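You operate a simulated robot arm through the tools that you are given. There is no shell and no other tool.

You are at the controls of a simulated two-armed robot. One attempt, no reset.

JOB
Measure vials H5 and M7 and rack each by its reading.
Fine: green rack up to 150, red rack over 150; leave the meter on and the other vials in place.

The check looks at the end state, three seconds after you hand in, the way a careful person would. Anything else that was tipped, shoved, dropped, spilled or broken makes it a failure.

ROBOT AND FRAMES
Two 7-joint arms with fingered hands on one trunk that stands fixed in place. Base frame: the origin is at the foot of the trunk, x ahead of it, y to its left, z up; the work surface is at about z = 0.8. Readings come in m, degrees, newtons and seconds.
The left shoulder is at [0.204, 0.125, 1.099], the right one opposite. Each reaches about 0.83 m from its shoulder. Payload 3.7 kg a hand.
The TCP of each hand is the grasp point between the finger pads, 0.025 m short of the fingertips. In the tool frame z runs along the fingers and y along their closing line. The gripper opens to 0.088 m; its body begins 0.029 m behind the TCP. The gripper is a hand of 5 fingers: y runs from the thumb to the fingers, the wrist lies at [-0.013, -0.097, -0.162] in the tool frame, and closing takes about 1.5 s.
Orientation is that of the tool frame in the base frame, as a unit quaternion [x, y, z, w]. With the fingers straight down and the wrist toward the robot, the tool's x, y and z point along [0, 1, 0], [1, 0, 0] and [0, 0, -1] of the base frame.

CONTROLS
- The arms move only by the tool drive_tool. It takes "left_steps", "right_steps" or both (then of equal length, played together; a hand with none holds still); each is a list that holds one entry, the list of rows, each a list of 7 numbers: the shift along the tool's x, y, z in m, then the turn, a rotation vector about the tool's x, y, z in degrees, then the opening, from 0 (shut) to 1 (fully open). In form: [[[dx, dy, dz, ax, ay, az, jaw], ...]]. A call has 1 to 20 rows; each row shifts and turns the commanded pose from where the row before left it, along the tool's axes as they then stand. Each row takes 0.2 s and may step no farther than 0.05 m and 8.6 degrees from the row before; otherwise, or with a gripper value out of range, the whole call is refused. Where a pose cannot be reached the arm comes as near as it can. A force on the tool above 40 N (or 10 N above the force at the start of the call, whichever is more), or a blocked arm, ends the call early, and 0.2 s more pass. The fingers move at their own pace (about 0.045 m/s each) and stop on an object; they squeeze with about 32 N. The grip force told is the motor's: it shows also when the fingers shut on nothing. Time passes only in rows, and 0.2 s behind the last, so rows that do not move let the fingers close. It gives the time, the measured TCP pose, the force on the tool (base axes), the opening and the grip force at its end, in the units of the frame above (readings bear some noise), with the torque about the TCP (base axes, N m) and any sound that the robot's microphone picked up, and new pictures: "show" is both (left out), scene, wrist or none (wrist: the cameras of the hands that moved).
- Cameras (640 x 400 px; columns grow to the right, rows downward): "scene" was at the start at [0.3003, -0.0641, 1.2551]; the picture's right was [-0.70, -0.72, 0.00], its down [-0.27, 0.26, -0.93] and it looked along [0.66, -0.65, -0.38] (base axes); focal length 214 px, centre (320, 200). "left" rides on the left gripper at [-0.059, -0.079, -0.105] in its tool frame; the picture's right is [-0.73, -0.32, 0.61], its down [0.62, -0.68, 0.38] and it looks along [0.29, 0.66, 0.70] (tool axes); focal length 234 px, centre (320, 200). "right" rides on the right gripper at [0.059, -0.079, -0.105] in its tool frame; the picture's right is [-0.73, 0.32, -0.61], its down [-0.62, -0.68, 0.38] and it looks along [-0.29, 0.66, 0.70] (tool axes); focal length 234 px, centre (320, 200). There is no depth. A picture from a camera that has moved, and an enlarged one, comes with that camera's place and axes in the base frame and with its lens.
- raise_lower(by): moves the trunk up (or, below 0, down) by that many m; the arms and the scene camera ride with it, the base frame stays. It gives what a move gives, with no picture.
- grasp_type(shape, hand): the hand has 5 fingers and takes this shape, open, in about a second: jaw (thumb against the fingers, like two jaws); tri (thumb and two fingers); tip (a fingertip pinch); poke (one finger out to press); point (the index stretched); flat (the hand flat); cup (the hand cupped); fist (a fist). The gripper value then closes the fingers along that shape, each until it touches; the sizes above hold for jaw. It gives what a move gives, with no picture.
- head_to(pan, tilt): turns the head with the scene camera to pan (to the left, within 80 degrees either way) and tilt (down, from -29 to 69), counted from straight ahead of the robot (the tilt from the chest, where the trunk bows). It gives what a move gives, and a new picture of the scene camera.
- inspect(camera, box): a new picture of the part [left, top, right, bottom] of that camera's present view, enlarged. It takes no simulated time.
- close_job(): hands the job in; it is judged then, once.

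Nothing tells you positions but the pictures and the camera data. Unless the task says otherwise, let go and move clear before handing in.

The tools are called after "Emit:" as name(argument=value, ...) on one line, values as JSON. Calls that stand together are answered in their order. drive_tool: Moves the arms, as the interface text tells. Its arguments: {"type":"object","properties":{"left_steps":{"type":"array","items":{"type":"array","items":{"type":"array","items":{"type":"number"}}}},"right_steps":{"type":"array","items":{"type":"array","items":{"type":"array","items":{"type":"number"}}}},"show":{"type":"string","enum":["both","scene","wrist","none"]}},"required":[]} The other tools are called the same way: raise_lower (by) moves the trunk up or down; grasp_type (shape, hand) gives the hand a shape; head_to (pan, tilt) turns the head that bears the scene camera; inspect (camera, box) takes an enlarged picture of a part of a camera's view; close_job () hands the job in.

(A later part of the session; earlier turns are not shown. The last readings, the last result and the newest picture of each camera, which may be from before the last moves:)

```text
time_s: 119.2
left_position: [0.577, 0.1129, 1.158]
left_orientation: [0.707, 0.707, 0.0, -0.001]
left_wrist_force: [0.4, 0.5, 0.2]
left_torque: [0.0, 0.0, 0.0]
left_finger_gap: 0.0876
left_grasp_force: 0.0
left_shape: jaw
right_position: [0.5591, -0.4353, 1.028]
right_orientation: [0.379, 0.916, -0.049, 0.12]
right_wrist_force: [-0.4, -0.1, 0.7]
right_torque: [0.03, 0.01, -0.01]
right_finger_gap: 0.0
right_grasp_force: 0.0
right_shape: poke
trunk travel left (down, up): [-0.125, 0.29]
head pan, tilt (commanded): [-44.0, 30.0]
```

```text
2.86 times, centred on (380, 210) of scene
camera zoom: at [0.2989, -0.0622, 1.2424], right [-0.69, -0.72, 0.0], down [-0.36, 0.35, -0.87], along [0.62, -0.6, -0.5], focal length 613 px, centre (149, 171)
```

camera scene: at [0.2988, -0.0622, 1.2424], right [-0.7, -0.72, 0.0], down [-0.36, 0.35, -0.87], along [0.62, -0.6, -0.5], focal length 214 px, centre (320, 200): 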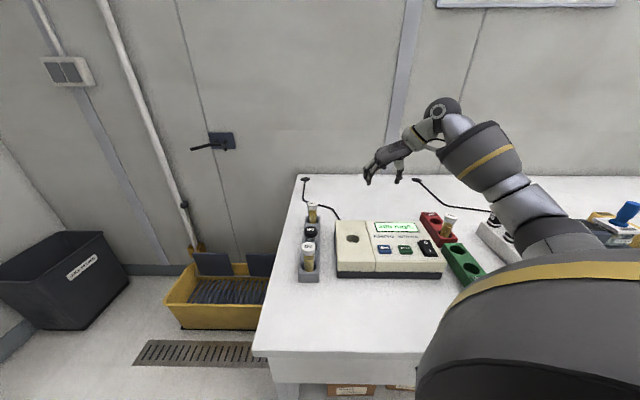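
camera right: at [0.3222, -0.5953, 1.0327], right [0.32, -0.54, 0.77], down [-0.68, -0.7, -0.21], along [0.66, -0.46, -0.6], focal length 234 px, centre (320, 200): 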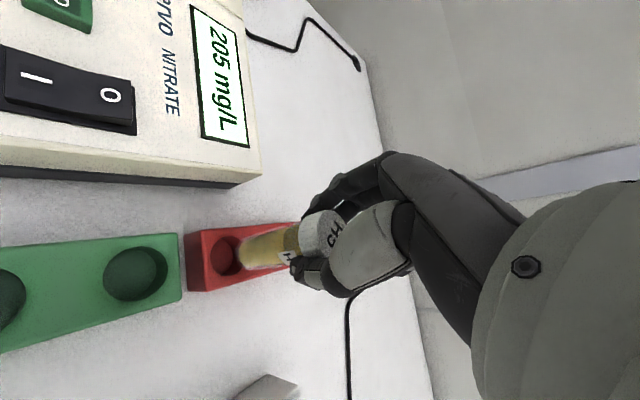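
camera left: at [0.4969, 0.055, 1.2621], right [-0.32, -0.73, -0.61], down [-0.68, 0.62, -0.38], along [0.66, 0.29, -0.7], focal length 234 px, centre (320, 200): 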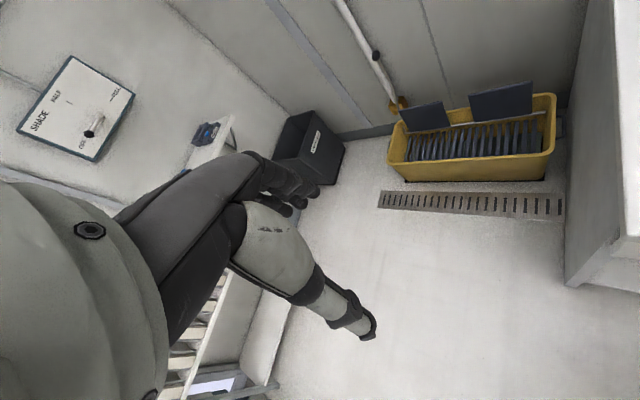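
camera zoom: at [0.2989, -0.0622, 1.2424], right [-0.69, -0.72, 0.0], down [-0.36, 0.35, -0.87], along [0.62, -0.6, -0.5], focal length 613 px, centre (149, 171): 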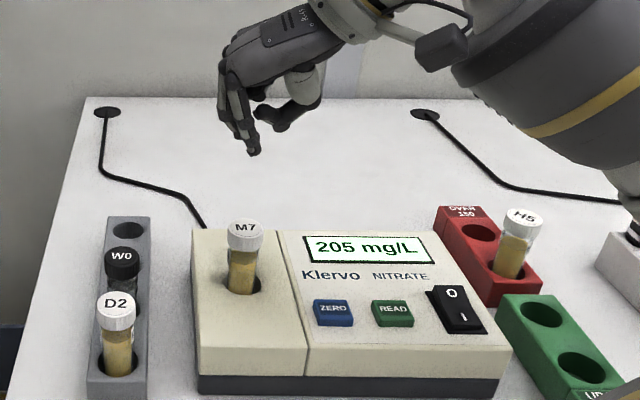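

M7 stands in the well. I'll return to the spot above READ.

Emit:
drive_tool(right_steps=[[[0.0064, -0.0203, -0.0017, 0, 0, 0, 1], [0.0064, -0.0203, -0.0017, 0, 0, 0, 1], [0.0064, -0.0203, -0.0017, 0, 0, 0, 1], [0.0064, -0.0202, -0.0017, 0, 0, 0, 1], [0.0064, -0.0202, -0.0017, 0, 0, 0, 1], [0.0063, -0.0202, -0.0018, 0, 0, 0, 1], [0.0036, 0, 0.0135, 0, 0, 0, 1], [0.0036, 0, 0.0135, 0, 0, 0, 1], [0.0036, 0, 0.0135, 0, 0, 0, 1], [0.0036, 0, 0.0135, 0, 0, 0, 1], [0.0036, 0, 0.0135, 0, 0, 0, 1], [0.0036, 0, 0.0135, 0, 0, 0, 1], [0.0036, 0, 0.0135, 0, 0, 0, 1], [0.0036, 0, 0.0135, 0, 0, 0, 1], [0.0026, 0, 0.0097, 0, 0, 0, 1], [0, 0, 0, 0, 0, 0, 1]]], show="none")

Emit:
inspect(camera="scene", box=[350, 210, 450, 280])

```text
time_s: 122.6
left_position: [0.5763, 0.1142, 1.1579]
left_orientation: [0.707, 0.707, 0.0, 0.001]
left_wrist_force: [-0.6, 0.5, -1.2]
left_torque: [0.0, -0.02, -0.01]
left_finger_gap: 0.0876
left_grasp_force: 0.0
left_shape: jaw
right_position: [0.4432, -0.4927, 0.9071]
right_orientation: [0.379, 0.916, -0.05, 0.121]
right_wrist_force: [-0.2, -0.6, 0.0]
right_torque: [0.0, 0.0, 0.0]
right_finger_gap: 0.0
right_grasp_force: 0.0
right_shape: poke
trunk travel left (down, up): [-0.125, 0.29]
head pan, tilt (commanded): [-44.0, 30.0]
```

```text
5.71 times, centred on (400, 245) of scene
camera zoom: at [0.2989, -0.0622, 1.2425], right [-0.69, -0.72, 0.0], down [-0.36, 0.35, -0.87], along [0.62, -0.6, -0.5], focal length 1226 px, centre (-137, -57)
```

zoom: 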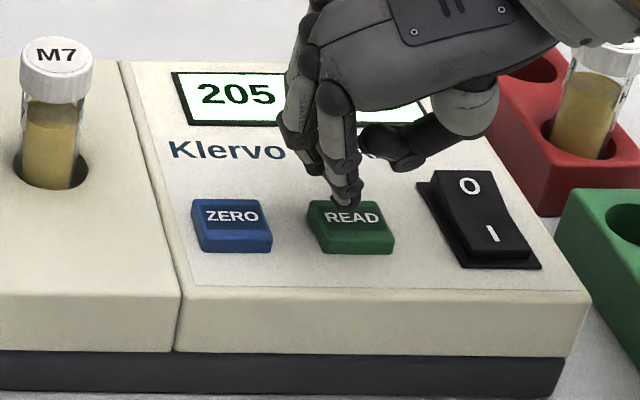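

The tip is over READ as before. I'll press down in small steps.

Emit:
drive_tool(right_steps=[[[0.0009, 0.0005, 0.0034, 0, 0, 0, 1], [0.0009, 0, 0.0034, 0, 0, 0, 1], [0.0005, 0, 0.0019, 0, 0, 0, 1], [0.0005, 0, 0.0019, 0, 0, 0, 1], [0.0004, 0, 0.0015, 0, 0, 0, 1]]], show="none")

Emit:
inspect(camera="scene", box=[350, 210, 450, 280])

```text
time_s: 123.8
left_position: [0.5756, 0.1133, 1.1583]
left_orientation: [0.707, 0.707, 0.0, 0.0]
left_wrist_force: [-0.1, 0.2, 0.1]
left_torque: [0.01, 0.01, 0.0]
left_finger_gap: 0.0875
left_grasp_force: 0.1
left_shape: jaw
right_position: [0.4458, -0.4924, 0.8943]
right_orientation: [0.379, 0.916, -0.05, 0.121]
right_wrist_force: [-0.8, -0.2, 2.7]
right_torque: [-0.01, 0.02, 0.01]
right_finger_gap: 0.0
right_grasp_force: 0.1
right_shape: poke
trunk travel left (down, up): [-0.125, 0.29]
head pan, tilt (commanded): [-44.0, 30.0]
heard: click
```

```text
5.71 times, centred on (400, 245) of scene
camera zoom: at [0.2986, -0.062, 1.2426], right [-0.69, -0.72, 0.0], down [-0.36, 0.35, -0.87], along [0.62, -0.6, -0.5], focal length 1226 px, centre (-137, -57)
```

zoom: 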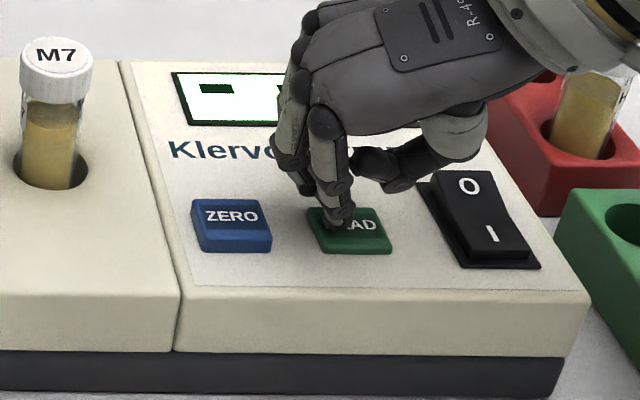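

READ clicked. I'll rise clear and read the display.

Emit:
drive_tool(right_steps=[[[-0.0013, 0, -0.0048, 0, 0, 0, 1], [-0.0026, 0, -0.0097, 0, 0, 0, 1], [-0.0039, 0, -0.0145, 0, 0, 0, 1], [-0.0039, 0, -0.0145, 0, 0, 0, 1], [-0.0039, 0, -0.0145, 0, 0, 0, 1], [-0.0039, 0, -0.0145, 0, 0, 0, 1], [-0.0039, 0, -0.0145, 0, 0, 0, 1], [-0.0039, 0, -0.0145, 0, 0, 0, 1], [-0.0039, 0, -0.0145, 0, 0, 0, 1], [-0.0039, 0, -0.0145, 0, 0, 0, 1], [0, 0, 0, 0, 0, 0, 1], [0, 0, 0, 0, 0, 0, 1]]], show="none")

Emit:
inspect(camera="scene", box=[320, 190, 450, 280])

Emit:
grasp_type(shape="tri", hand="right")

Emit:
inspect(camera="scene", box=[360, 210, 430, 250])

```text
time_s: 126.4
left_position: [0.5778, 0.1148, 1.1588]
left_orientation: [0.707, 0.707, 0.0, 0.0]
left_wrist_force: [0.4, 0.6, -0.2]
left_torque: [0.0, -0.01, -0.01]
left_finger_gap: 0.0878
left_grasp_force: 0.0
left_shape: jaw
right_position: [0.4442, -0.4919, 1.0289]
right_orientation: [0.379, 0.916, -0.05, 0.121]
right_wrist_force: [-0.4, -0.2, -0.8]
right_torque: [0.02, 0.01, -0.02]
right_finger_gap: 0.0
right_grasp_force: 0.1
right_shape: poke
trunk travel left (down, up): [-0.125, 0.29]
head pan, tilt (commanded): [-44.0, 30.0]
```

```text
4.44 times, centred on (385, 235) of scene
camera zoom: at [0.2989, -0.0622, 1.2424], right [-0.69, -0.72, 0.0], down [-0.36, 0.35, -0.87], along [0.62, -0.6, -0.5], focal length 953 px, centre (31, 44)
```

zoom: 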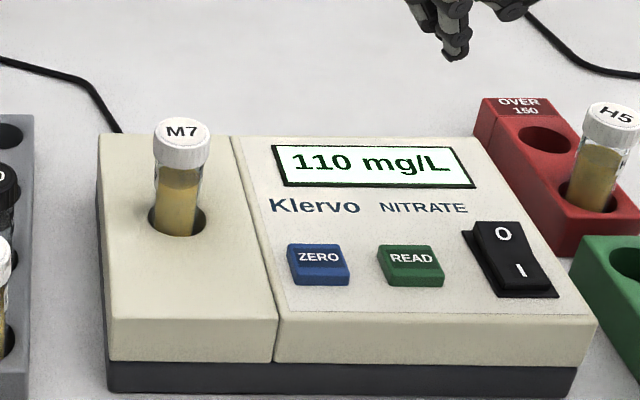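

```text
time_s: 127.3
left_position: [0.5772, 0.1152, 1.1577]
left_orientation: [0.707, 0.707, 0.0, 0.0]
left_wrist_force: [-0.2, -0.1, -0.4]
left_torque: [0.0, -0.02, -0.01]
left_finger_gap: 0.0875
left_grasp_force: 0.0
left_shape: jaw
right_position: [0.445, -0.493, 1.0285]
right_orientation: [0.379, 0.916, -0.051, 0.12]
right_wrist_force: [-0.8, 0.3, 0.6]
right_torque: [0.0, -0.01, -0.02]
right_finger_gap: 0.0881
right_grasp_force: 0.0
right_shape: tri
trunk travel left (down, up): [-0.125, 0.29]
head pan, tilt (commanded): [-44.0, 30.0]
```

```text
9.14 times, centred on (395, 230) of scene
camera zoom: at [0.2989, -0.0622, 1.2424], right [-0.69, -0.72, 0.0], down [-0.36, 0.35, -0.87], along [0.62, -0.6, -0.5], focal length 1961 px, centre (-366, -74)
```

zoom: 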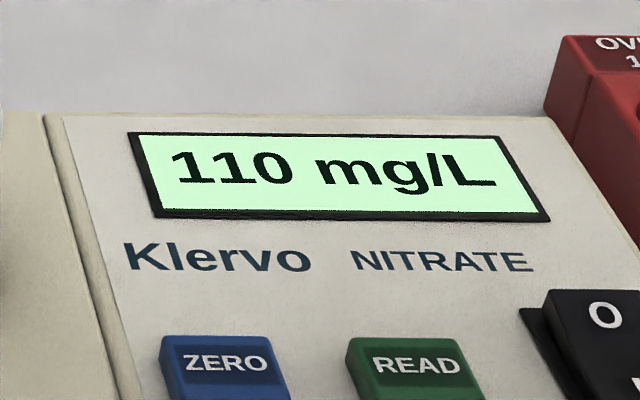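

M7 reads 110 mg/L, so it goes in the green rack. I'll go back to M7 and pick it up.

Emit:
drive_tool(right_steps=[[[-0.007, 0.0202, 0.0019, 0, 0, 0, 0.75], [-0.007, 0.0202, 0.0019, 0, 0, 0, 0.75], [-0.007, 0.0202, 0.0019, 0, 0, 0, 0.75], [-0.007, 0.0202, 0.0019, 0, 0, 0, 0.75], [-0.007, 0.0201, 0.0018, 0, 0, 0, 0.75], [-0.0069, 0.0201, 0.0018, 0, 0, 0, 0.75], [0.0034, 0, 0.0126, 0, 0, 0, 0.75], [0.0034, 0, 0.0126, 0, 0, 0, 0.75], [0.0034, 0, 0.0126, 0, 0, 0, 0.75], [0.0034, 0, 0.0126, 0, 0, 0, 0.75], [0.0034, 0, 0.0126, 0, 0, 0, 0.75], [0.0034, 0, 0.0126, 0, 0, 0, 0.75], [0, 0, 0, 0, 0, 0, 0.75]]], show="none")

Emit:
inspect(camera="scene", box=[310, 180, 410, 280])

Emit:
inspect(camera="right", box=[160, 160, 400, 400])

```text
time_s: 130.1
left_position: [0.5772, 0.1139, 1.1568]
left_orientation: [0.707, 0.707, 0.001, 0.0]
left_wrist_force: [-0.2, -0.1, -0.1]
left_torque: [-0.01, -0.01, 0.01]
left_finger_gap: 0.0879
left_grasp_force: 0.1
left_shape: jaw
right_position: [0.5608, -0.438, 0.9512]
right_orientation: [0.38, 0.916, -0.051, 0.121]
right_wrist_force: [0.0, 0.2, 0.6]
right_torque: [-0.01, 0.01, 0.0]
right_finger_gap: 0.0661
right_grasp_force: 0.1
right_shape: tri
trunk travel left (down, up): [-0.125, 0.29]
head pan, tilt (commanded): [-44.0, 30.0]
```

```text
4.00 times, centred on (360, 230) of scene
camera zoom: at [0.2988, -0.0622, 1.2425], right [-0.69, -0.72, 0.0], down [-0.36, 0.35, -0.87], along [0.62, -0.6, -0.5], focal length 858 px, centre (160, 80)
```

zoom: 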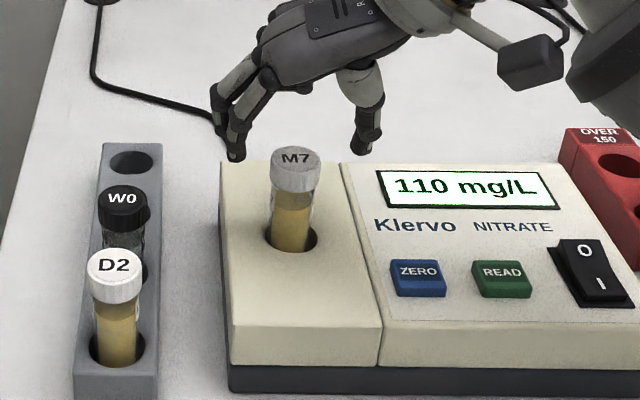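

```text
1.67 times, centred on (280, 280) of right
camera zoom: at [0.4445, -0.4344, 1.0369], right [0.61, -0.16, 0.77], down [0.01, -0.98, -0.21], along [0.79, 0.14, -0.6], focal length 390 px, centre (387, 67)
```

zoom: 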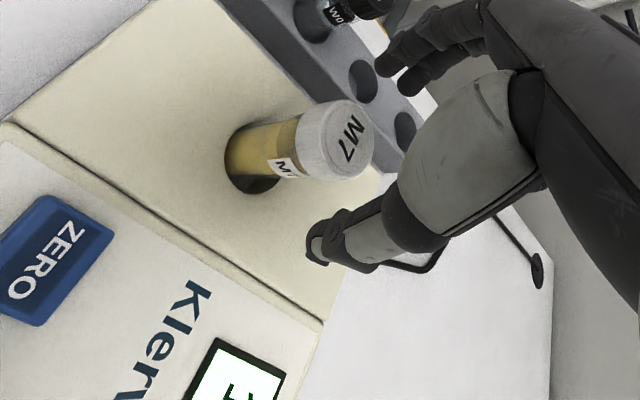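

M7 sits about 2 mm to the left of the hand's centre, so I'll correct, descend and grip.

Emit:
drive_tool(right_steps=[[[0.0031, 0.0009, 0.0104, 0, 0, 0, 0.75], [0.0031, 0.0008, 0.0104, 0, 0, 0, 0.75], [0.0031, 0.0008, 0.0103, 0, 0, 0, 0.75], [0, 0, 0, 0, 0, 0, 0.6], [0, 0, 0, 0, 0, 0, 0.5], [0, 0, 0, 0, 0, 0, 0.4], [0, 0, 0, 0, 0, 0, 0.2], [0, 0, 0, 0, 0, 0, 0], [0, 0, 0, 0, 0, 0, 0], [0, 0, 0, 0, 0, 0, 0], [0, 0, 0, 0, 0, 0, 0]]], show="none")

Emit:
inspect(camera="scene", box=[310, 180, 410, 280])

```text
time_s: 132.5
left_position: [0.5771, 0.114, 1.1574]
left_orientation: [0.707, 0.707, -0.001, 0.001]
left_wrist_force: [0.2, 1.0, 0.2]
left_torque: [-0.02, -0.03, -0.06]
left_finger_gap: 0.0877
left_grasp_force: 0.1
left_shape: jaw
right_position: [0.5631, -0.4362, 0.9184]
right_orientation: [0.38, 0.916, -0.05, 0.121]
right_wrist_force: [0.1, -1.0, 0.1]
right_torque: [-0.02, 0.02, 0.04]
right_finger_gap: 0.0196
right_grasp_force: 31.8
right_shape: tri
trunk travel left (down, up): [-0.125, 0.29]
head pan, tilt (commanded): [-44.0, 30.0]
```

```text
4.00 times, centred on (360, 230) of scene
camera zoom: at [0.2989, -0.0622, 1.2424], right [-0.69, -0.72, 0.0], down [-0.36, 0.35, -0.87], along [0.62, -0.6, -0.5], focal length 858 px, centre (160, 80)
```

zoom: 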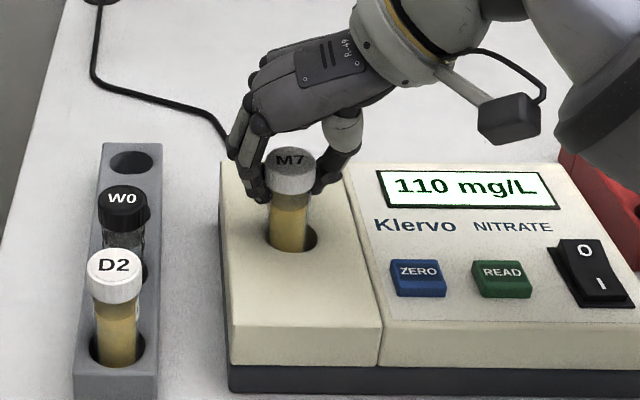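

M7 is gripped. I'll lift it, move toward the green rack and turn the hand so the wrist faces the robot.

Emit:
drive_tool(right_steps=[[[-0.0026, 0, -0.0097, 0, 0, 0, 0], [-0.0039, 0, -0.0145, 0, 0, 0, 0], [-0.0039, 0, -0.0145, 0, 0, 0, 0], [-0.0039, 0, -0.0145, 0, 0, 0, 0], [-0.0039, 0, -0.0145, 0, 0, 0, 0], [-0.0039, 0, -0.0145, 0, 0, 0, 0], [-0.0039, 0, -0.0145, 0, 0, 0, 0], [0, -0.025, 0, 0, 0, 0, 0], [0, -0.025, 0, 0, 0, 0, 0], [0, -0.025, 0, 0, 0, 0, 0], [0, -0.025, 0, 0, 0, 0, 0], [0, -0.025, 0, 0, 0, 0, 0], [0, -0.025, 0, 0, 0, 0, 0], [0, 0, 0, 1.94, 0, 7.25, 0], [0, 0, 0, 1.94, 0, 7.25, 0], [0, 0, 0, 1.94, 0, 7.25, 0], [0, 0, 0, 1.94, 0, 7.25, 0], [0, 0, 0, 1.94, 0, 7.25, 0], [0, 0, 0, 1.94, 0, 7.25, 0], [0, 0, 0, 0, 0, 0, 0]]], show="both")

```text
time_s: 136.7
left_position: [0.5767, 0.1132, 1.1576]
left_orientation: [0.707, 0.707, 0.0, 0.0]
left_wrist_force: [0.0, 0.7, -0.5]
left_torque: [0.04, 0.02, 0.03]
left_finger_gap: 0.088
left_grasp_force: 0.1
left_shape: jaw
right_position: [0.4559, -0.5409, 1.0184]
right_orientation: [0.702, 0.7, -0.092, 0.093]
right_wrist_force: [-0.8, 0.3, -0.1]
right_torque: [0.0, 0.0, 0.01]
right_finger_gap: 0.0192
right_grasp_force: 32.0
right_shape: tri
trunk travel left (down, up): [-0.125, 0.29]
head pan, tilt (commanded): [-44.0, 30.0]
camera scene: at [0.2989, -0.0622, 1.2424], right [-0.69, -0.72, 0.0], down [-0.36, 0.35, -0.87], along [0.62, -0.6, -0.5], focal length 214 px, centre (320, 200)
camera right: at [0.3766, -0.4569, 1.1052], right [0.32, -0.55, 0.77], down [-0.68, -0.7, -0.21], along [0.66, -0.46, -0.6], focal length 234 px, centre (320, 200)
```

scene: 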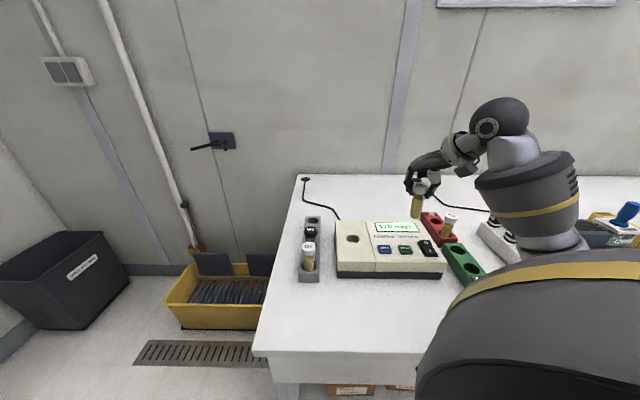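
right: 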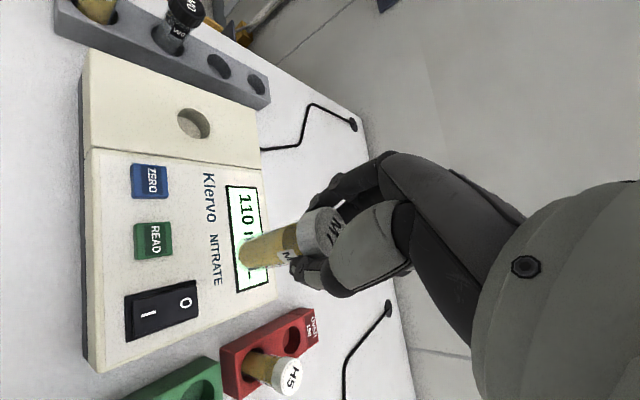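

The view is clear. I'll move M7 over the nearer green hole at about (0.308,-0.586).

Emit:
drive_tool(right_steps=[[[-0.0072, -0.0247, 0.0019, 0, 0, 0, 0], [-0.0072, -0.0247, 0.0019, 0, 0, 0, 0], [-0.0072, -0.0247, 0.0019, 0, 0, 0, 0], [-0.0073, -0.0247, 0.002, 0, 0, 0, 0], [-0.0073, -0.0246, 0.002, 0, 0, 0, 0], [-0.0073, -0.0246, 0.002, 0, 0, 0, 0], [0, 0, 0, 0, 0, 0, 0]]], show="both")

Emit:
inspect(camera="right", box=[60, 150, 360, 390])

Emit:
inspect(camera="scene", box=[400, 180, 520, 300])

```text
time_s: 138.3
left_position: [0.5772, 0.1149, 1.1571]
left_orientation: [0.707, 0.707, -0.001, -0.001]
left_wrist_force: [0.4, 0.2, 0.4]
left_torque: [0.01, 0.0, 0.02]
left_finger_gap: 0.0877
left_grasp_force: 0.0
left_shape: jaw
right_position: [0.3078, -0.5862, 1.0195]
right_orientation: [0.701, 0.701, -0.092, 0.092]
right_wrist_force: [0.6, 0.2, -0.1]
right_torque: [0.02, 0.01, 0.0]
right_finger_gap: 0.0192
right_grasp_force: 32.1
right_shape: tri
trunk travel left (down, up): [-0.125, 0.29]
head pan, tilt (commanded): [-44.0, 30.0]
camera scene: at [0.2991, -0.0623, 1.2423], right [-0.69, -0.72, 0.0], down [-0.36, 0.35, -0.87], along [0.62, -0.6, -0.5], focal length 214 px, centre (320, 200)
camera right: at [0.2284, -0.5024, 1.1048], right [0.32, -0.54, 0.77], down [-0.68, -0.7, -0.21], along [0.66, -0.46, -0.6], focal length 234 px, centre (320, 200)
```

scene: 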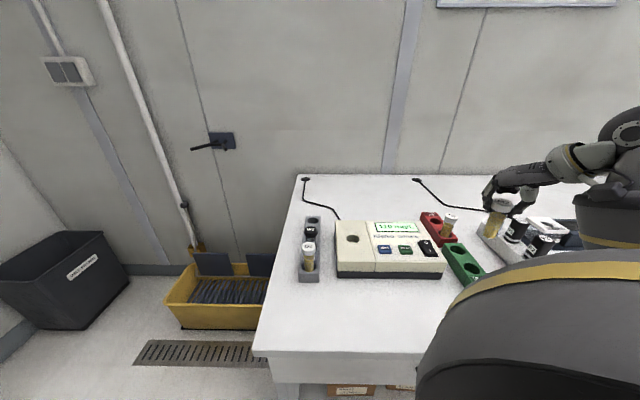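
right: 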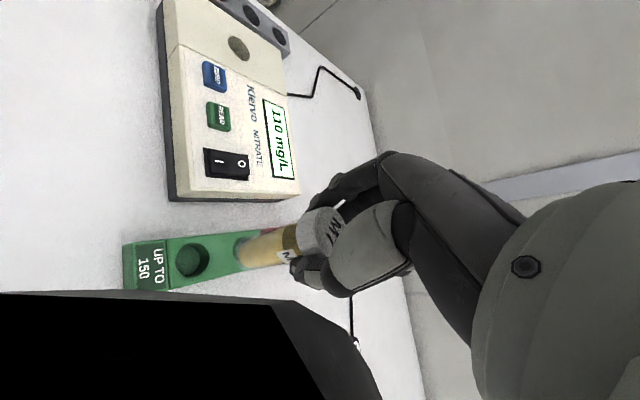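

```text
1.67 times, centred on (210, 270) of right
camera zoom: at [0.2284, -0.5024, 1.1048], right [0.32, -0.54, 0.77], down [-0.68, -0.7, -0.21], along [0.66, -0.46, -0.6], focal length 390 px, centre (503, 83)
```

zoom: 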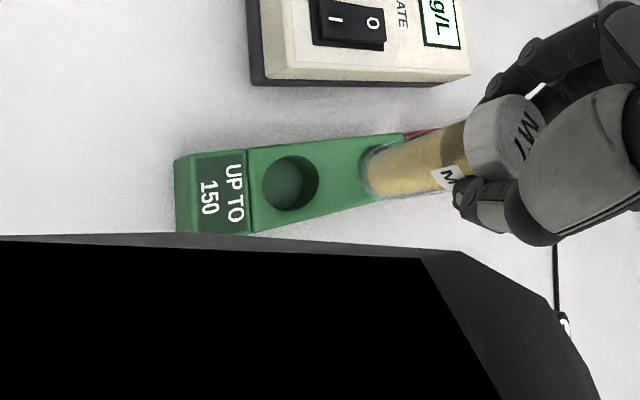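

```text
3.33 times, centred on (460, 240) of scene
camera zoom: at [0.2991, -0.0623, 1.2423], right [-0.69, -0.72, 0.0], down [-0.36, 0.35, -0.87], along [0.62, -0.6, -0.5], focal length 715 px, centre (-147, 67)
```

zoom: 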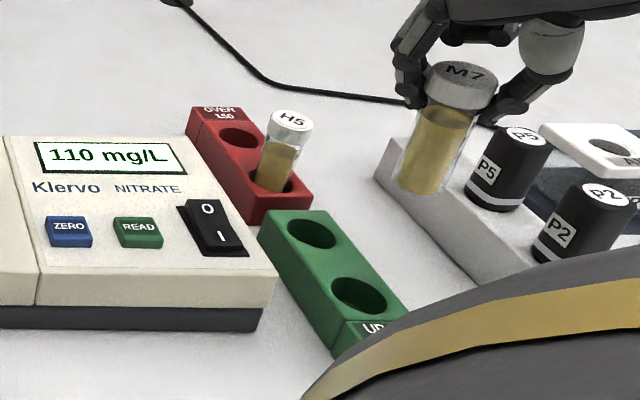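

M7 is over the green rack, but the forearm hangs steeply here and hides part of the view. I want to be sure the elbow clears the table before descending, so I'll look down with the head camera.

Emit:
head_to(pan=-78, tilt=45)

Emit:
head_to(pan=-60, tilt=66)

```text
time_s: 139.3
left_position: [0.5766, 0.1142, 1.1581]
left_orientation: [0.707, 0.707, 0.001, 0.001]
left_wrist_force: [-0.8, 0.3, -0.2]
left_torque: [0.0, -0.01, 0.01]
left_finger_gap: 0.0878
left_grasp_force: 0.2
left_shape: jaw
right_position: [0.3086, -0.5872, 1.0189]
right_orientation: [0.701, 0.701, -0.092, 0.092]
right_wrist_force: [-0.3, 0.2, 0.1]
right_torque: [0.03, -0.02, 0.02]
right_finger_gap: 0.0191
right_grasp_force: 32.0
right_shape: tri
trunk travel left (down, up): [-0.125, 0.29]
head pan, tilt (commanded): [-78.0, 45.0]
camera scene: at [0.2508, -0.0789, 1.2198], right [-0.98, -0.21, 0.0], down [-0.15, 0.69, -0.71], along [0.15, -0.69, -0.71], focal length 214 px, centre (320, 200)
```

scene: 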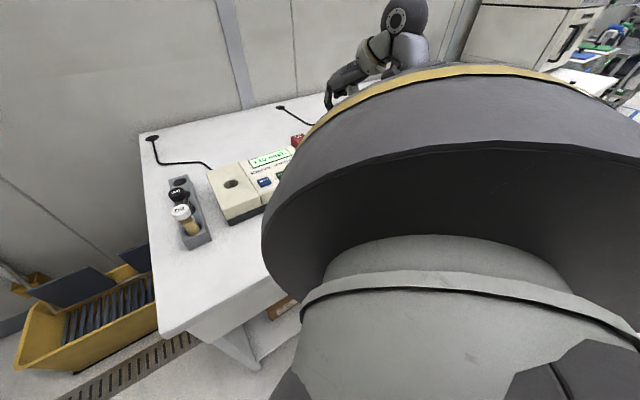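

```text
time_s: 140.2
left_position: [0.5776, 0.1135, 1.1578]
left_orientation: [0.707, 0.707, 0.0, 0.0]
left_wrist_force: [0.7, -0.2, 1.1]
left_torque: [-0.02, 0.0, 0.01]
left_finger_gap: 0.0878
left_grasp_force: 0.0
left_shape: jaw
right_position: [0.3086, -0.5852, 1.0186]
right_orientation: [0.701, 0.701, -0.092, 0.092]
right_wrist_force: [0.1, -0.2, -0.8]
right_torque: [-0.03, -0.01, 0.0]
right_finger_gap: 0.0192
right_grasp_force: 32.2
right_shape: tri
trunk travel left (down, up): [-0.125, 0.29]
head pan, tilt (commanded): [-60.0, 66.0]
camera scene: at [0.2636, -0.051, 1.1938], right [-0.87, -0.5, 0.0], down [-0.46, 0.79, -0.41], along [0.2, -0.35, -0.91], focal length 214 px, centre (320, 200)
```

scene: 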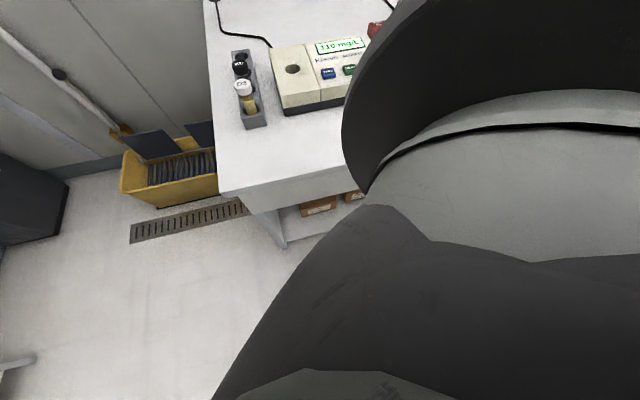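

I can't see the elbow from here, and geometry suggests it would come close to table level at this hole. Raising the trunk 12 cm first lifts the shoulder and elbow, which makes the descent safer.

Emit:
raise_lower(by=0.12)

Emit:
head_to(pan=-55, tilt=38)

Emit:
inspect(camera="right", box=[0, 0, 640, 400])

```text
time_s: 141.7
left_position: [0.5782, 0.1148, 1.2759]
left_orientation: [0.707, 0.707, -0.001, -0.002]
left_wrist_force: [0.1, 1.2, -0.1]
left_torque: [0.03, 0.01, -0.04]
left_finger_gap: 0.0876
left_grasp_force: 0.1
left_shape: jaw
right_position: [0.309, -0.5868, 1.1377]
right_orientation: [0.702, 0.701, -0.092, 0.091]
right_wrist_force: [0.7, -0.4, -0.8]
right_torque: [-0.02, 0.04, 0.02]
right_finger_gap: 0.0193
right_grasp_force: 32.4
right_shape: tri
trunk travel left (down, up): [-0.245, 0.17]
head pan, tilt (commanded): [-60.0, 66.0]
```

```text
time_s: 142.6
left_position: [0.5766, 0.114, 1.2778]
left_orientation: [0.707, 0.707, 0.0, 0.0]
left_wrist_force: [1.1, -0.9, -1.1]
left_torque: [-0.02, 0.01, -0.01]
left_finger_gap: 0.0875
left_grasp_force: 0.0
left_shape: jaw
right_position: [0.3083, -0.5869, 1.1401]
right_orientation: [0.701, 0.701, -0.093, 0.092]
right_wrist_force: [-0.3, -0.2, -0.3]
right_torque: [-0.03, 0.02, -0.01]
right_finger_gap: 0.0193
right_grasp_force: 31.9
right_shape: tri
trunk travel left (down, up): [-0.245, 0.17]
head pan, tilt (commanded): [-55.0, 38.0]
camera scene: at [0.1563, -0.0701, 1.3629], right [-0.82, -0.57, 0.0], down [-0.35, 0.51, -0.79], along [0.45, -0.65, -0.62], focal length 214 px, centre (320, 200)
```

scene: 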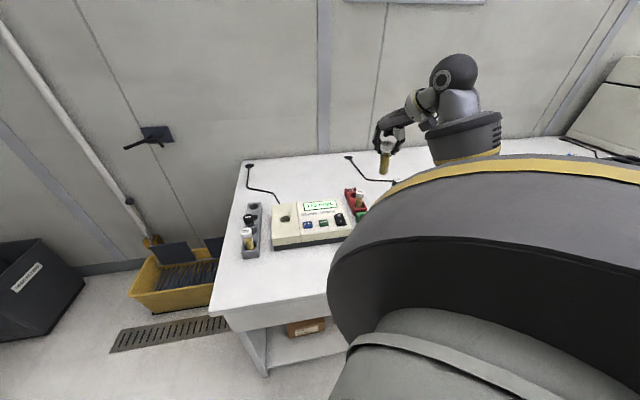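

```text
1.00 times, centred on (320, 200) of right (not enlarged: the box is as wide or as high as the picture)
camera zoom: at [0.2287, -0.5023, 1.225], right [0.32, -0.54, 0.77], down [-0.68, -0.7, -0.21], along [0.66, -0.46, -0.6], focal length 234 px, centre (320, 200)
```

zoom: 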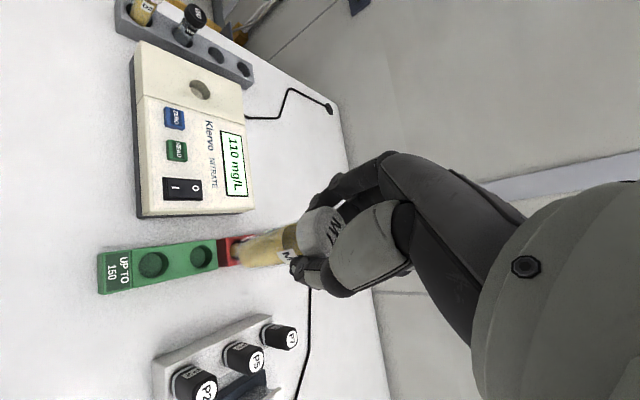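

The wrist view is now clear, with both green holes visible. I'll descend 12 cm and then refine alignment.

Emit:
drive_tool(right_steps=[[[0.0039, 0, 0.0145, 0, 0, 0, 0], [0.0039, 0, 0.0145, 0, 0, 0, 0], [0.0039, 0, 0.0145, 0, 0, 0, 0], [0.0039, 0, 0.0145, 0, 0, 0, 0], [0.0039, 0, 0.0145, 0, 0, 0, 0], [0.0039, 0, 0.0145, 0, 0, 0, 0], [0.0039, 0, 0.0145, 0, 0, 0, 0], [0.0039, 0, 0.0145, 0, 0, 0, 0], [0, 0, 0, 0, 0, 0, 0]]], show="both")

Emit:
inspect(camera="right", box=[100, 150, 360, 330])

Emit:
inspect(camera="scene", box=[320, 120, 440, 240])

```text
time_s: 144.6
left_position: [0.5778, 0.1145, 1.2782]
left_orientation: [0.707, 0.707, 0.0, 0.0]
left_wrist_force: [0.1, 0.8, 0.4]
left_torque: [-0.01, -0.01, -0.02]
left_finger_gap: 0.0875
left_grasp_force: 0.0
left_shape: jaw
right_position: [0.3072, -0.5857, 1.0198]
right_orientation: [0.701, 0.701, -0.092, 0.092]
right_wrist_force: [0.6, 0.4, -0.6]
right_torque: [0.0, -0.02, 0.0]
right_finger_gap: 0.0192
right_grasp_force: 31.7
right_shape: tri
trunk travel left (down, up): [-0.245, 0.17]
head pan, tilt (commanded): [-55.0, 38.0]
camera scene: at [0.1563, -0.07, 1.363], right [-0.82, -0.57, 0.0], down [-0.35, 0.5, -0.79], along [0.45, -0.65, -0.62], focal length 214 px, centre (320, 200)
camera right: at [0.2286, -0.5024, 1.1054], right [0.32, -0.54, 0.77], down [-0.68, -0.7, -0.21], along [0.66, -0.46, -0.6], focal length 234 px, centre (320, 200)
```

scene: 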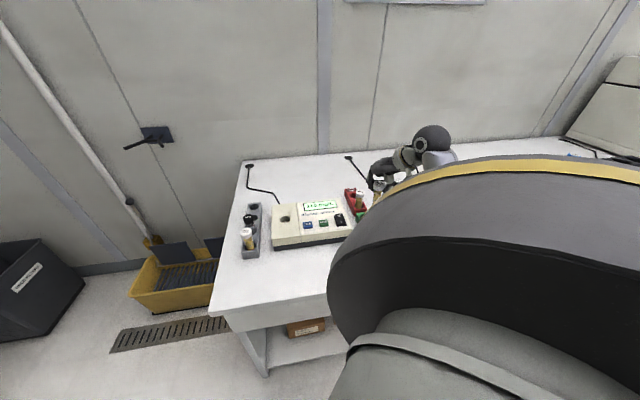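
right: 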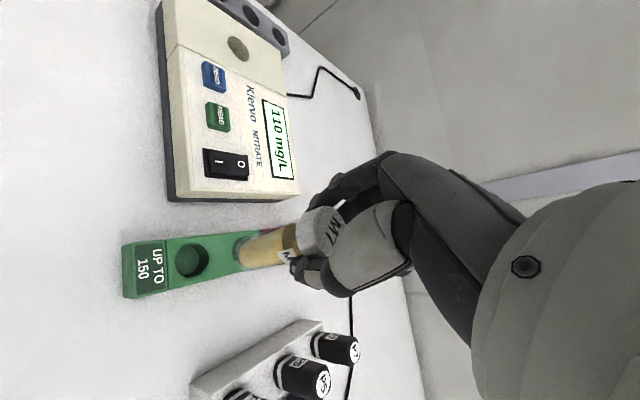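

```text
2.22 times, centred on (230, 240) of right
camera zoom: at [0.2286, -0.5024, 1.1054], right [0.32, -0.54, 0.77], down [-0.68, -0.7, -0.21], along [0.66, -0.46, -0.6], focal length 520 px, centre (520, 111)
```

zoom: 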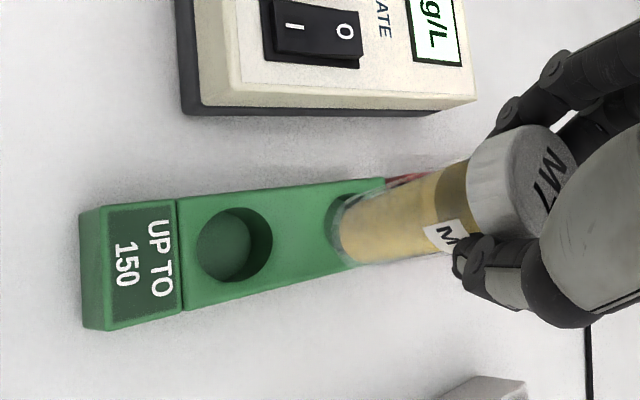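

```text
3.33 times, centred on (380, 180) of scene
camera zoom: at [0.1563, -0.07, 1.363], right [-0.82, -0.57, 0.0], down [-0.35, 0.5, -0.79], along [0.45, -0.65, -0.62], focal length 715 px, centre (120, 267)
```

zoom: 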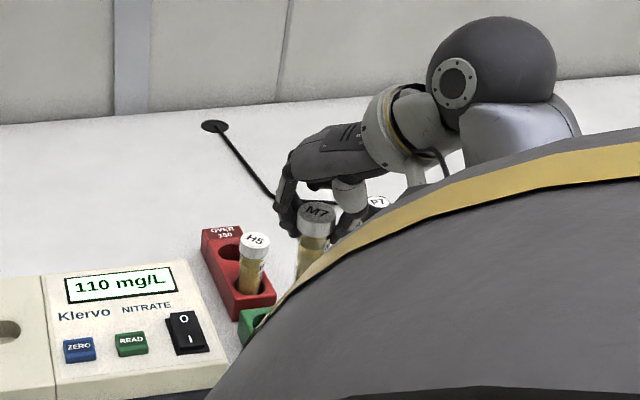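

The wrist view puts M7's bottom at (0.305,-0.589) and the near green hole at (0.307,-0.587). I'll correct by 2 mm each way and descend to just above the hole.

Emit:
drive_tool(right_steps=[[[0.0019, 0.0018, -0.0005, 0, 0, 0, 0], [0.0031, 0, 0.0116, 0, 0, 0, 0], [0.0031, 0, 0.0116, 0, 0, 0, 0], [0.0031, 0, 0.0116, 0, 0, 0, 0], [0.0031, 0, 0.0116, 0, 0, 0, 0], [0.0031, 0, 0.0116, 0, 0, 0, 0], [0.0031, 0, 0.0116, 0, 0, 0, 0], [0, 0, 0, 0, 0, 0, 0]]], show="none")

Emit:
inspect(camera="right", box=[130, 150, 370, 310])

Emit:
inspect(camera="right", box=[0, 0, 640, 400])

```text
time_s: 146.4
left_position: [0.5782, 0.115, 1.278]
left_orientation: [0.707, 0.708, 0.0, 0.0]
left_wrist_force: [-0.1, 0.2, 0.5]
left_torque: [-0.01, 0.0, -0.01]
left_finger_gap: 0.0877
left_grasp_force: 0.1
left_shape: jaw
right_position: [0.3105, -0.5853, 0.9459]
right_orientation: [0.701, 0.701, -0.092, 0.092]
right_wrist_force: [-0.4, 0.0, 0.2]
right_torque: [-0.02, -0.01, -0.01]
right_finger_gap: 0.0193
right_grasp_force: 32.0
right_shape: tri
trunk travel left (down, up): [-0.245, 0.17]
head pan, tilt (commanded): [-55.0, 38.0]
```

```text
2.50 times, centred on (250, 230) of right
camera zoom: at [0.2302, -0.5006, 1.0323], right [0.32, -0.54, 0.77], down [-0.68, -0.7, -0.21], along [0.66, -0.46, -0.6], focal length 585 px, centre (495, 125)
```

zoom: 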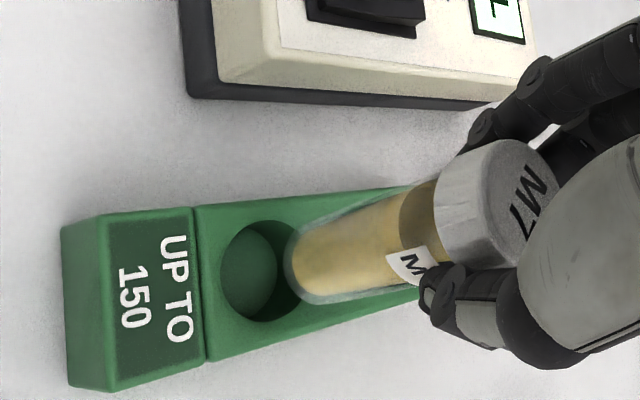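

```text
1.00 times, centred on (320, 200) of right (not enlarged: the box is as wide or as high as the picture)
camera zoom: at [0.2302, -0.5006, 1.0323], right [0.32, -0.54, 0.77], down [-0.68, -0.7, -0.21], along [0.66, -0.46, -0.6], focal length 234 px, centre (320, 200)
```

zoom: 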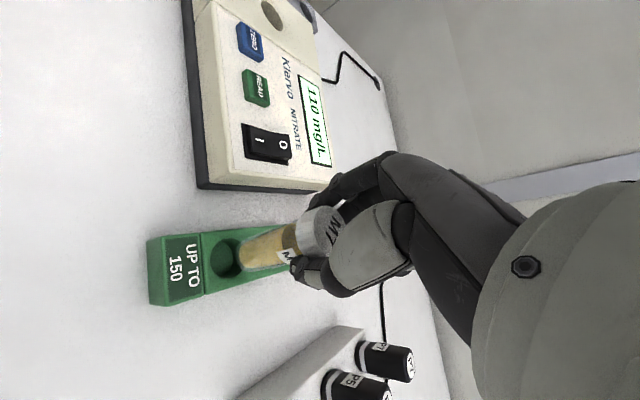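

The geometry matches the successful red-rack approach. I'll lower M7 into the hole.

Emit:
drive_tool(right_steps=[[[0.0026, 0, 0.0097, 0, 0, 0, 0], [0.0026, 0, 0.0097, 0, 0, 0, 0], [0.0026, 0, 0.0097, 0, 0, 0, 0], [0.0026, 0, 0.0097, 0, 0, 0, 0], [0, 0, 0, 0, 0, 0, 0]]], show="none")

Emit:
inspect(camera="right", box=[130, 150, 370, 310])

```text
time_s: 147.6
left_position: [0.5773, 0.1132, 1.2782]
left_orientation: [0.707, 0.707, -0.001, 0.0]
left_wrist_force: [0.9, 1.1, 0.0]
left_torque: [0.02, 0.02, 0.0]
left_finger_gap: 0.0877
left_grasp_force: 0.1
left_shape: jaw
right_position: [0.3093, -0.585, 0.9048]
right_orientation: [0.702, 0.7, -0.094, 0.092]
right_wrist_force: [0.5, 0.6, -0.1]
right_torque: [0.0, 0.0, -0.01]
right_finger_gap: 0.0191
right_grasp_force: 32.1
right_shape: tri
trunk travel left (down, up): [-0.245, 0.17]
head pan, tilt (commanded): [-55.0, 38.0]
```

```text
2.50 times, centred on (250, 230) of right
camera zoom: at [0.2309, -0.5005, 0.9917], right [0.32, -0.54, 0.77], down [-0.68, -0.7, -0.21], along [0.66, -0.46, -0.6], focal length 585 px, centre (495, 125)
```

zoom: 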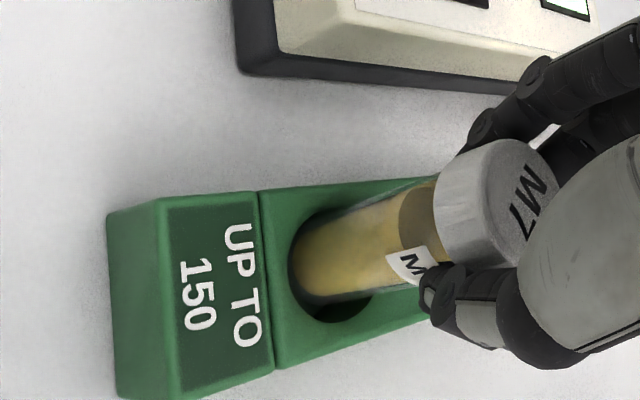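

M7 is inside the hole with no contact force. I'll lower it the last centimetre gently.

Emit:
drive_tool(right_steps=[[[0.0018, 0, 0.0068, 0, 0, 0, 0], [0.0008, 0, 0.0029, 0, 0, 0, 0], [0, 0, 0, 0, 0, 0, 0]]], show="none")

Emit:
drive_tool(right_steps=[[[0.0003, 0, 0.001, 0, 0, 0, 0], [0.0003, 0, 0.001, 0, 0, 0, 0], [0, 0, 0, 0, 0, 0, 0]]], show="none")

```text
time_s: 148.4
left_position: [0.5755, 0.1143, 1.2763]
left_orientation: [0.708, 0.707, 0.0, 0.0]
left_wrist_force: [-0.6, 0.1, -1.1]
left_torque: [0.02, -0.04, 0.01]
left_finger_gap: 0.0877
left_grasp_force: 0.1
left_shape: jaw
right_position: [0.31, -0.5852, 0.8962]
right_orientation: [0.701, 0.701, -0.092, 0.092]
right_wrist_force: [-0.3, 0.6, -0.7]
right_torque: [-0.02, -0.01, 0.01]
right_finger_gap: 0.019
right_grasp_force: 32.1
right_shape: tri
trunk travel left (down, up): [-0.245, 0.17]
head pan, tilt (commanded): [-55.0, 38.0]
```

```text
time_s: 149.2
left_position: [0.5775, 0.1142, 1.2775]
left_orientation: [0.707, 0.707, 0.0, 0.0]
left_wrist_force: [0.6, 0.6, 0.1]
left_torque: [0.0, -0.03, 0.0]
left_finger_gap: 0.0875
left_grasp_force: 0.1
left_shape: jaw
right_position: [0.3102, -0.5848, 0.8943]
right_orientation: [0.702, 0.7, -0.093, 0.092]
right_wrist_force: [0.0, 0.5, -0.1]
right_torque: [-0.01, -0.01, -0.02]
right_finger_gap: 0.0188
right_grasp_force: 31.9
right_shape: tri
trunk travel left (down, up): [-0.245, 0.17]
head pan, tilt (commanded): [-55.0, 38.0]
```

Emit:
drive_tool(right_steps=[[[0.0003, 0, 0.001, 0, 0, 0, 0], [0.0003, 0, 0.001, 0, 0, 0, 0], [0, 0, 0, 0, 0, 0, 0]]], show="none")

Emit:
inspect(camera="right", box=[130, 150, 370, 310])

```text
time_s: 150.0
left_position: [0.5771, 0.1144, 1.2776]
left_orientation: [0.707, 0.707, -0.001, 0.0]
left_wrist_force: [-0.3, -0.6, -0.3]
left_torque: [-0.03, 0.0, 0.01]
left_finger_gap: 0.0876
left_grasp_force: 0.0
left_shape: jaw
right_position: [0.3105, -0.5844, 0.8923]
right_orientation: [0.701, 0.701, -0.093, 0.093]
right_wrist_force: [0.0, -1.0, 5.3]
right_torque: [-0.04, 0.0, 0.02]
right_finger_gap: 0.0189
right_grasp_force: 31.8
right_shape: tri
trunk travel left (down, up): [-0.245, 0.17]
head pan, tilt (commanded): [-55.0, 38.0]
```

```text
2.50 times, centred on (250, 230) of right
camera zoom: at [0.2307, -0.4998, 0.9793], right [0.32, -0.54, 0.78], down [-0.68, -0.7, -0.21], along [0.66, -0.46, -0.6], focal length 585 px, centre (495, 125)
```

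zoom: 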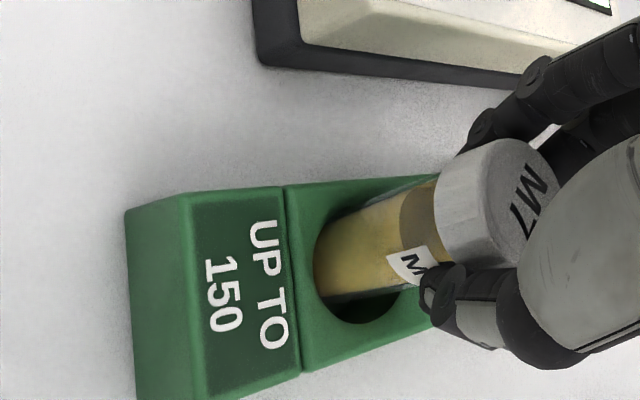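

M7 has touched the floor of the green hole (about 5 N). I'll ease off slightly, release, and check before rising.

Emit:
drive_tool(right_steps=[[[-0.0003, 0, -0.001, 0, 0, 0, 0], [0, 0, 0, 0, 0, 0, 0.3], [0, 0, 0, 0, 0, 0, 0.45], [0, 0, 0, 0, 0, 0, 0.6], [0, 0, 0, 0, 0, 0, 0.75], [0, 0, 0, 0, 0, 0, 0.75], [0, 0, 0, 0, 0, 0, 0.75]]], show="none")

Emit:
inspect(camera="right", box=[130, 130, 370, 310])

```text
time_s: 151.6
left_position: [0.5778, 0.1149, 1.2765]
left_orientation: [0.708, 0.706, -0.001, -0.001]
left_wrist_force: [0.0, 0.8, -0.1]
left_torque: [0.02, 0.01, -0.02]
left_finger_gap: 0.0877
left_grasp_force: 0.1
left_shape: jaw
right_position: [0.3105, -0.5838, 0.892]
right_orientation: [0.701, 0.701, -0.092, 0.093]
right_wrist_force: [-0.3, -0.2, -0.4]
right_torque: [-0.02, 0.02, 0.0]
right_finger_gap: 0.0656
right_grasp_force: 0.1
right_shape: tri
trunk travel left (down, up): [-0.245, 0.17]
head pan, tilt (commanded): [-55.0, 38.0]
```

```text
2.22 times, centred on (250, 220) of right
camera zoom: at [0.2304, -0.4998, 0.9795], right [0.32, -0.54, 0.77], down [-0.68, -0.7, -0.21], along [0.66, -0.46, -0.6], focal length 520 px, centre (476, 156)
```

zoom: 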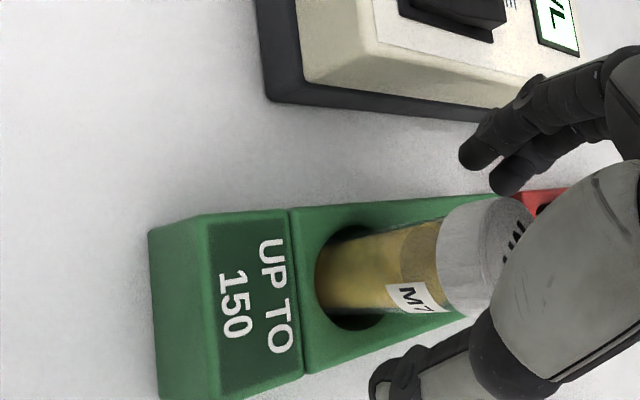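

M7 stands free in the green rack. I'll rise straight up well clear of everything.

Emit:
drive_tool(right_steps=[[[-0.0026, 0, -0.0097, 0, 0, 0, 0.75], [-0.0026, 0, -0.0097, 0, 0, 0, 0.75], [-0.0039, 0, -0.0145, 0, 0, 0, 0.75], [-0.0039, 0, -0.0145, 0, 0, 0, 0.75], [-0.0039, 0, -0.0145, 0, 0, 0, 0.75], [-0.0039, 0, -0.0145, 0, 0, 0, 0.75], [-0.0039, 0, -0.0145, 0, 0, 0, 0.75], [-0.0039, 0, -0.0145, 0, 0, 0, 0.75], [-0.0039, 0, -0.0145, 0, 0, 0, 0.75], [-0.0039, 0, -0.0145, 0, 0, 0, 0.75], [-0.0039, 0, -0.0145, 0, 0, 0, 0.75], [-0.0039, 0, -0.0145, 0, 0, 0, 0.75], [-0.0039, 0, -0.0145, 0, 0, 0, 0.75], [-0.0039, 0, -0.0145, 0, 0, 0, 0.75], [-0.0039, 0, -0.0145, 0, 0, 0, 0.75], [-0.0039, 0, -0.0145, 0, 0, 0, 0.75], [0, 0, 0, 0, 0, 0, 0.75]]], show="both")

Emit:
head_to(pan=-48, tilt=28)

```text
time_s: 155.2
left_position: [0.5774, 0.1145, 1.2777]
left_orientation: [0.707, 0.707, 0.0, 0.0]
left_wrist_force: [0.7, 0.9, -0.2]
left_torque: [0.02, 0.02, 0.0]
left_finger_gap: 0.0875
left_grasp_force: 0.1
left_shape: jaw
right_position: [0.3099, -0.5861, 1.1233]
right_orientation: [0.701, 0.701, -0.092, 0.093]
right_wrist_force: [-0.2, -0.6, 0.5]
right_torque: [0.0, -0.01, 0.01]
right_finger_gap: 0.0657
right_grasp_force: 0.1
right_shape: tri
trunk travel left (down, up): [-0.245, 0.17]
head pan, tilt (commanded): [-55.0, 38.0]
camera scene: at [0.1562, -0.0701, 1.3629], right [-0.82, -0.57, 0.0], down [-0.35, 0.5, -0.79], along [0.45, -0.65, -0.62], focal length 214 px, centre (320, 200)
camera right: at [0.2301, -0.5016, 1.2103], right [0.32, -0.54, 0.77], down [-0.68, -0.7, -0.21], along [0.66, -0.46, -0.6], focal length 234 px, centre (320, 200)
```

scene: 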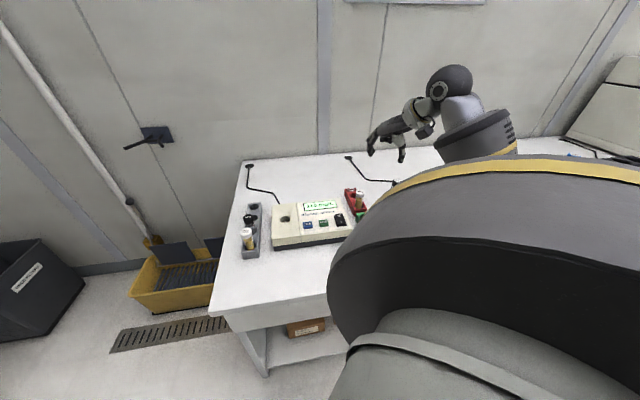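
right: 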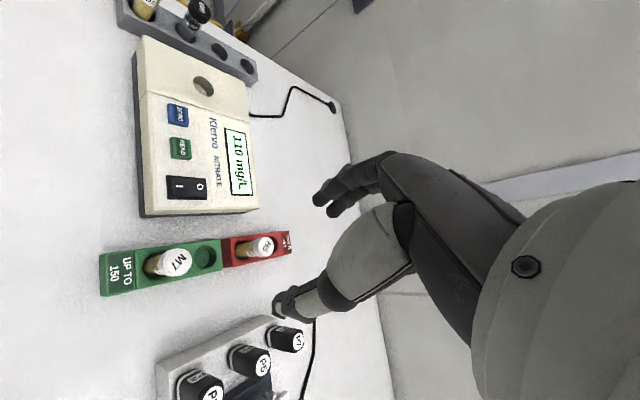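

```text
time_s: 155.9
left_position: [0.5768, 0.115, 1.279]
left_orientation: [0.707, 0.707, 0.0, 0.001]
left_wrist_force: [0.0, -0.6, 0.2]
left_torque: [-0.02, 0.01, -0.03]
left_finger_gap: 0.0879
left_grasp_force: 0.1
left_shape: jaw
right_position: [0.3091, -0.5864, 1.1233]
right_orientation: [0.701, 0.701, -0.092, 0.092]
right_wrist_force: [0.3, 0.3, 0.0]
right_torque: [0.02, 0.01, 0.0]
right_finger_gap: 0.0655
right_grasp_force: 0.0
right_shape: tri
trunk travel left (down, up): [-0.245, 0.17]
head pan, tilt (commanded): [-48.0, 28.0]
camera scene: at [0.1677, -0.0671, 1.3784], right [-0.74, -0.67, 0.0], down [-0.31, 0.35, -0.88], along [0.59, -0.66, -0.47], focal length 214 px, centre (320, 200)
```

scene: 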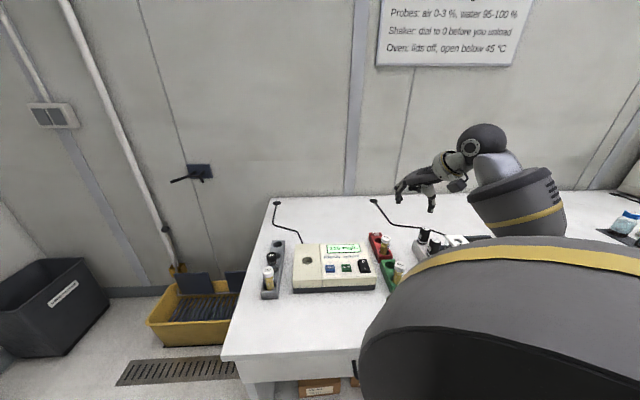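

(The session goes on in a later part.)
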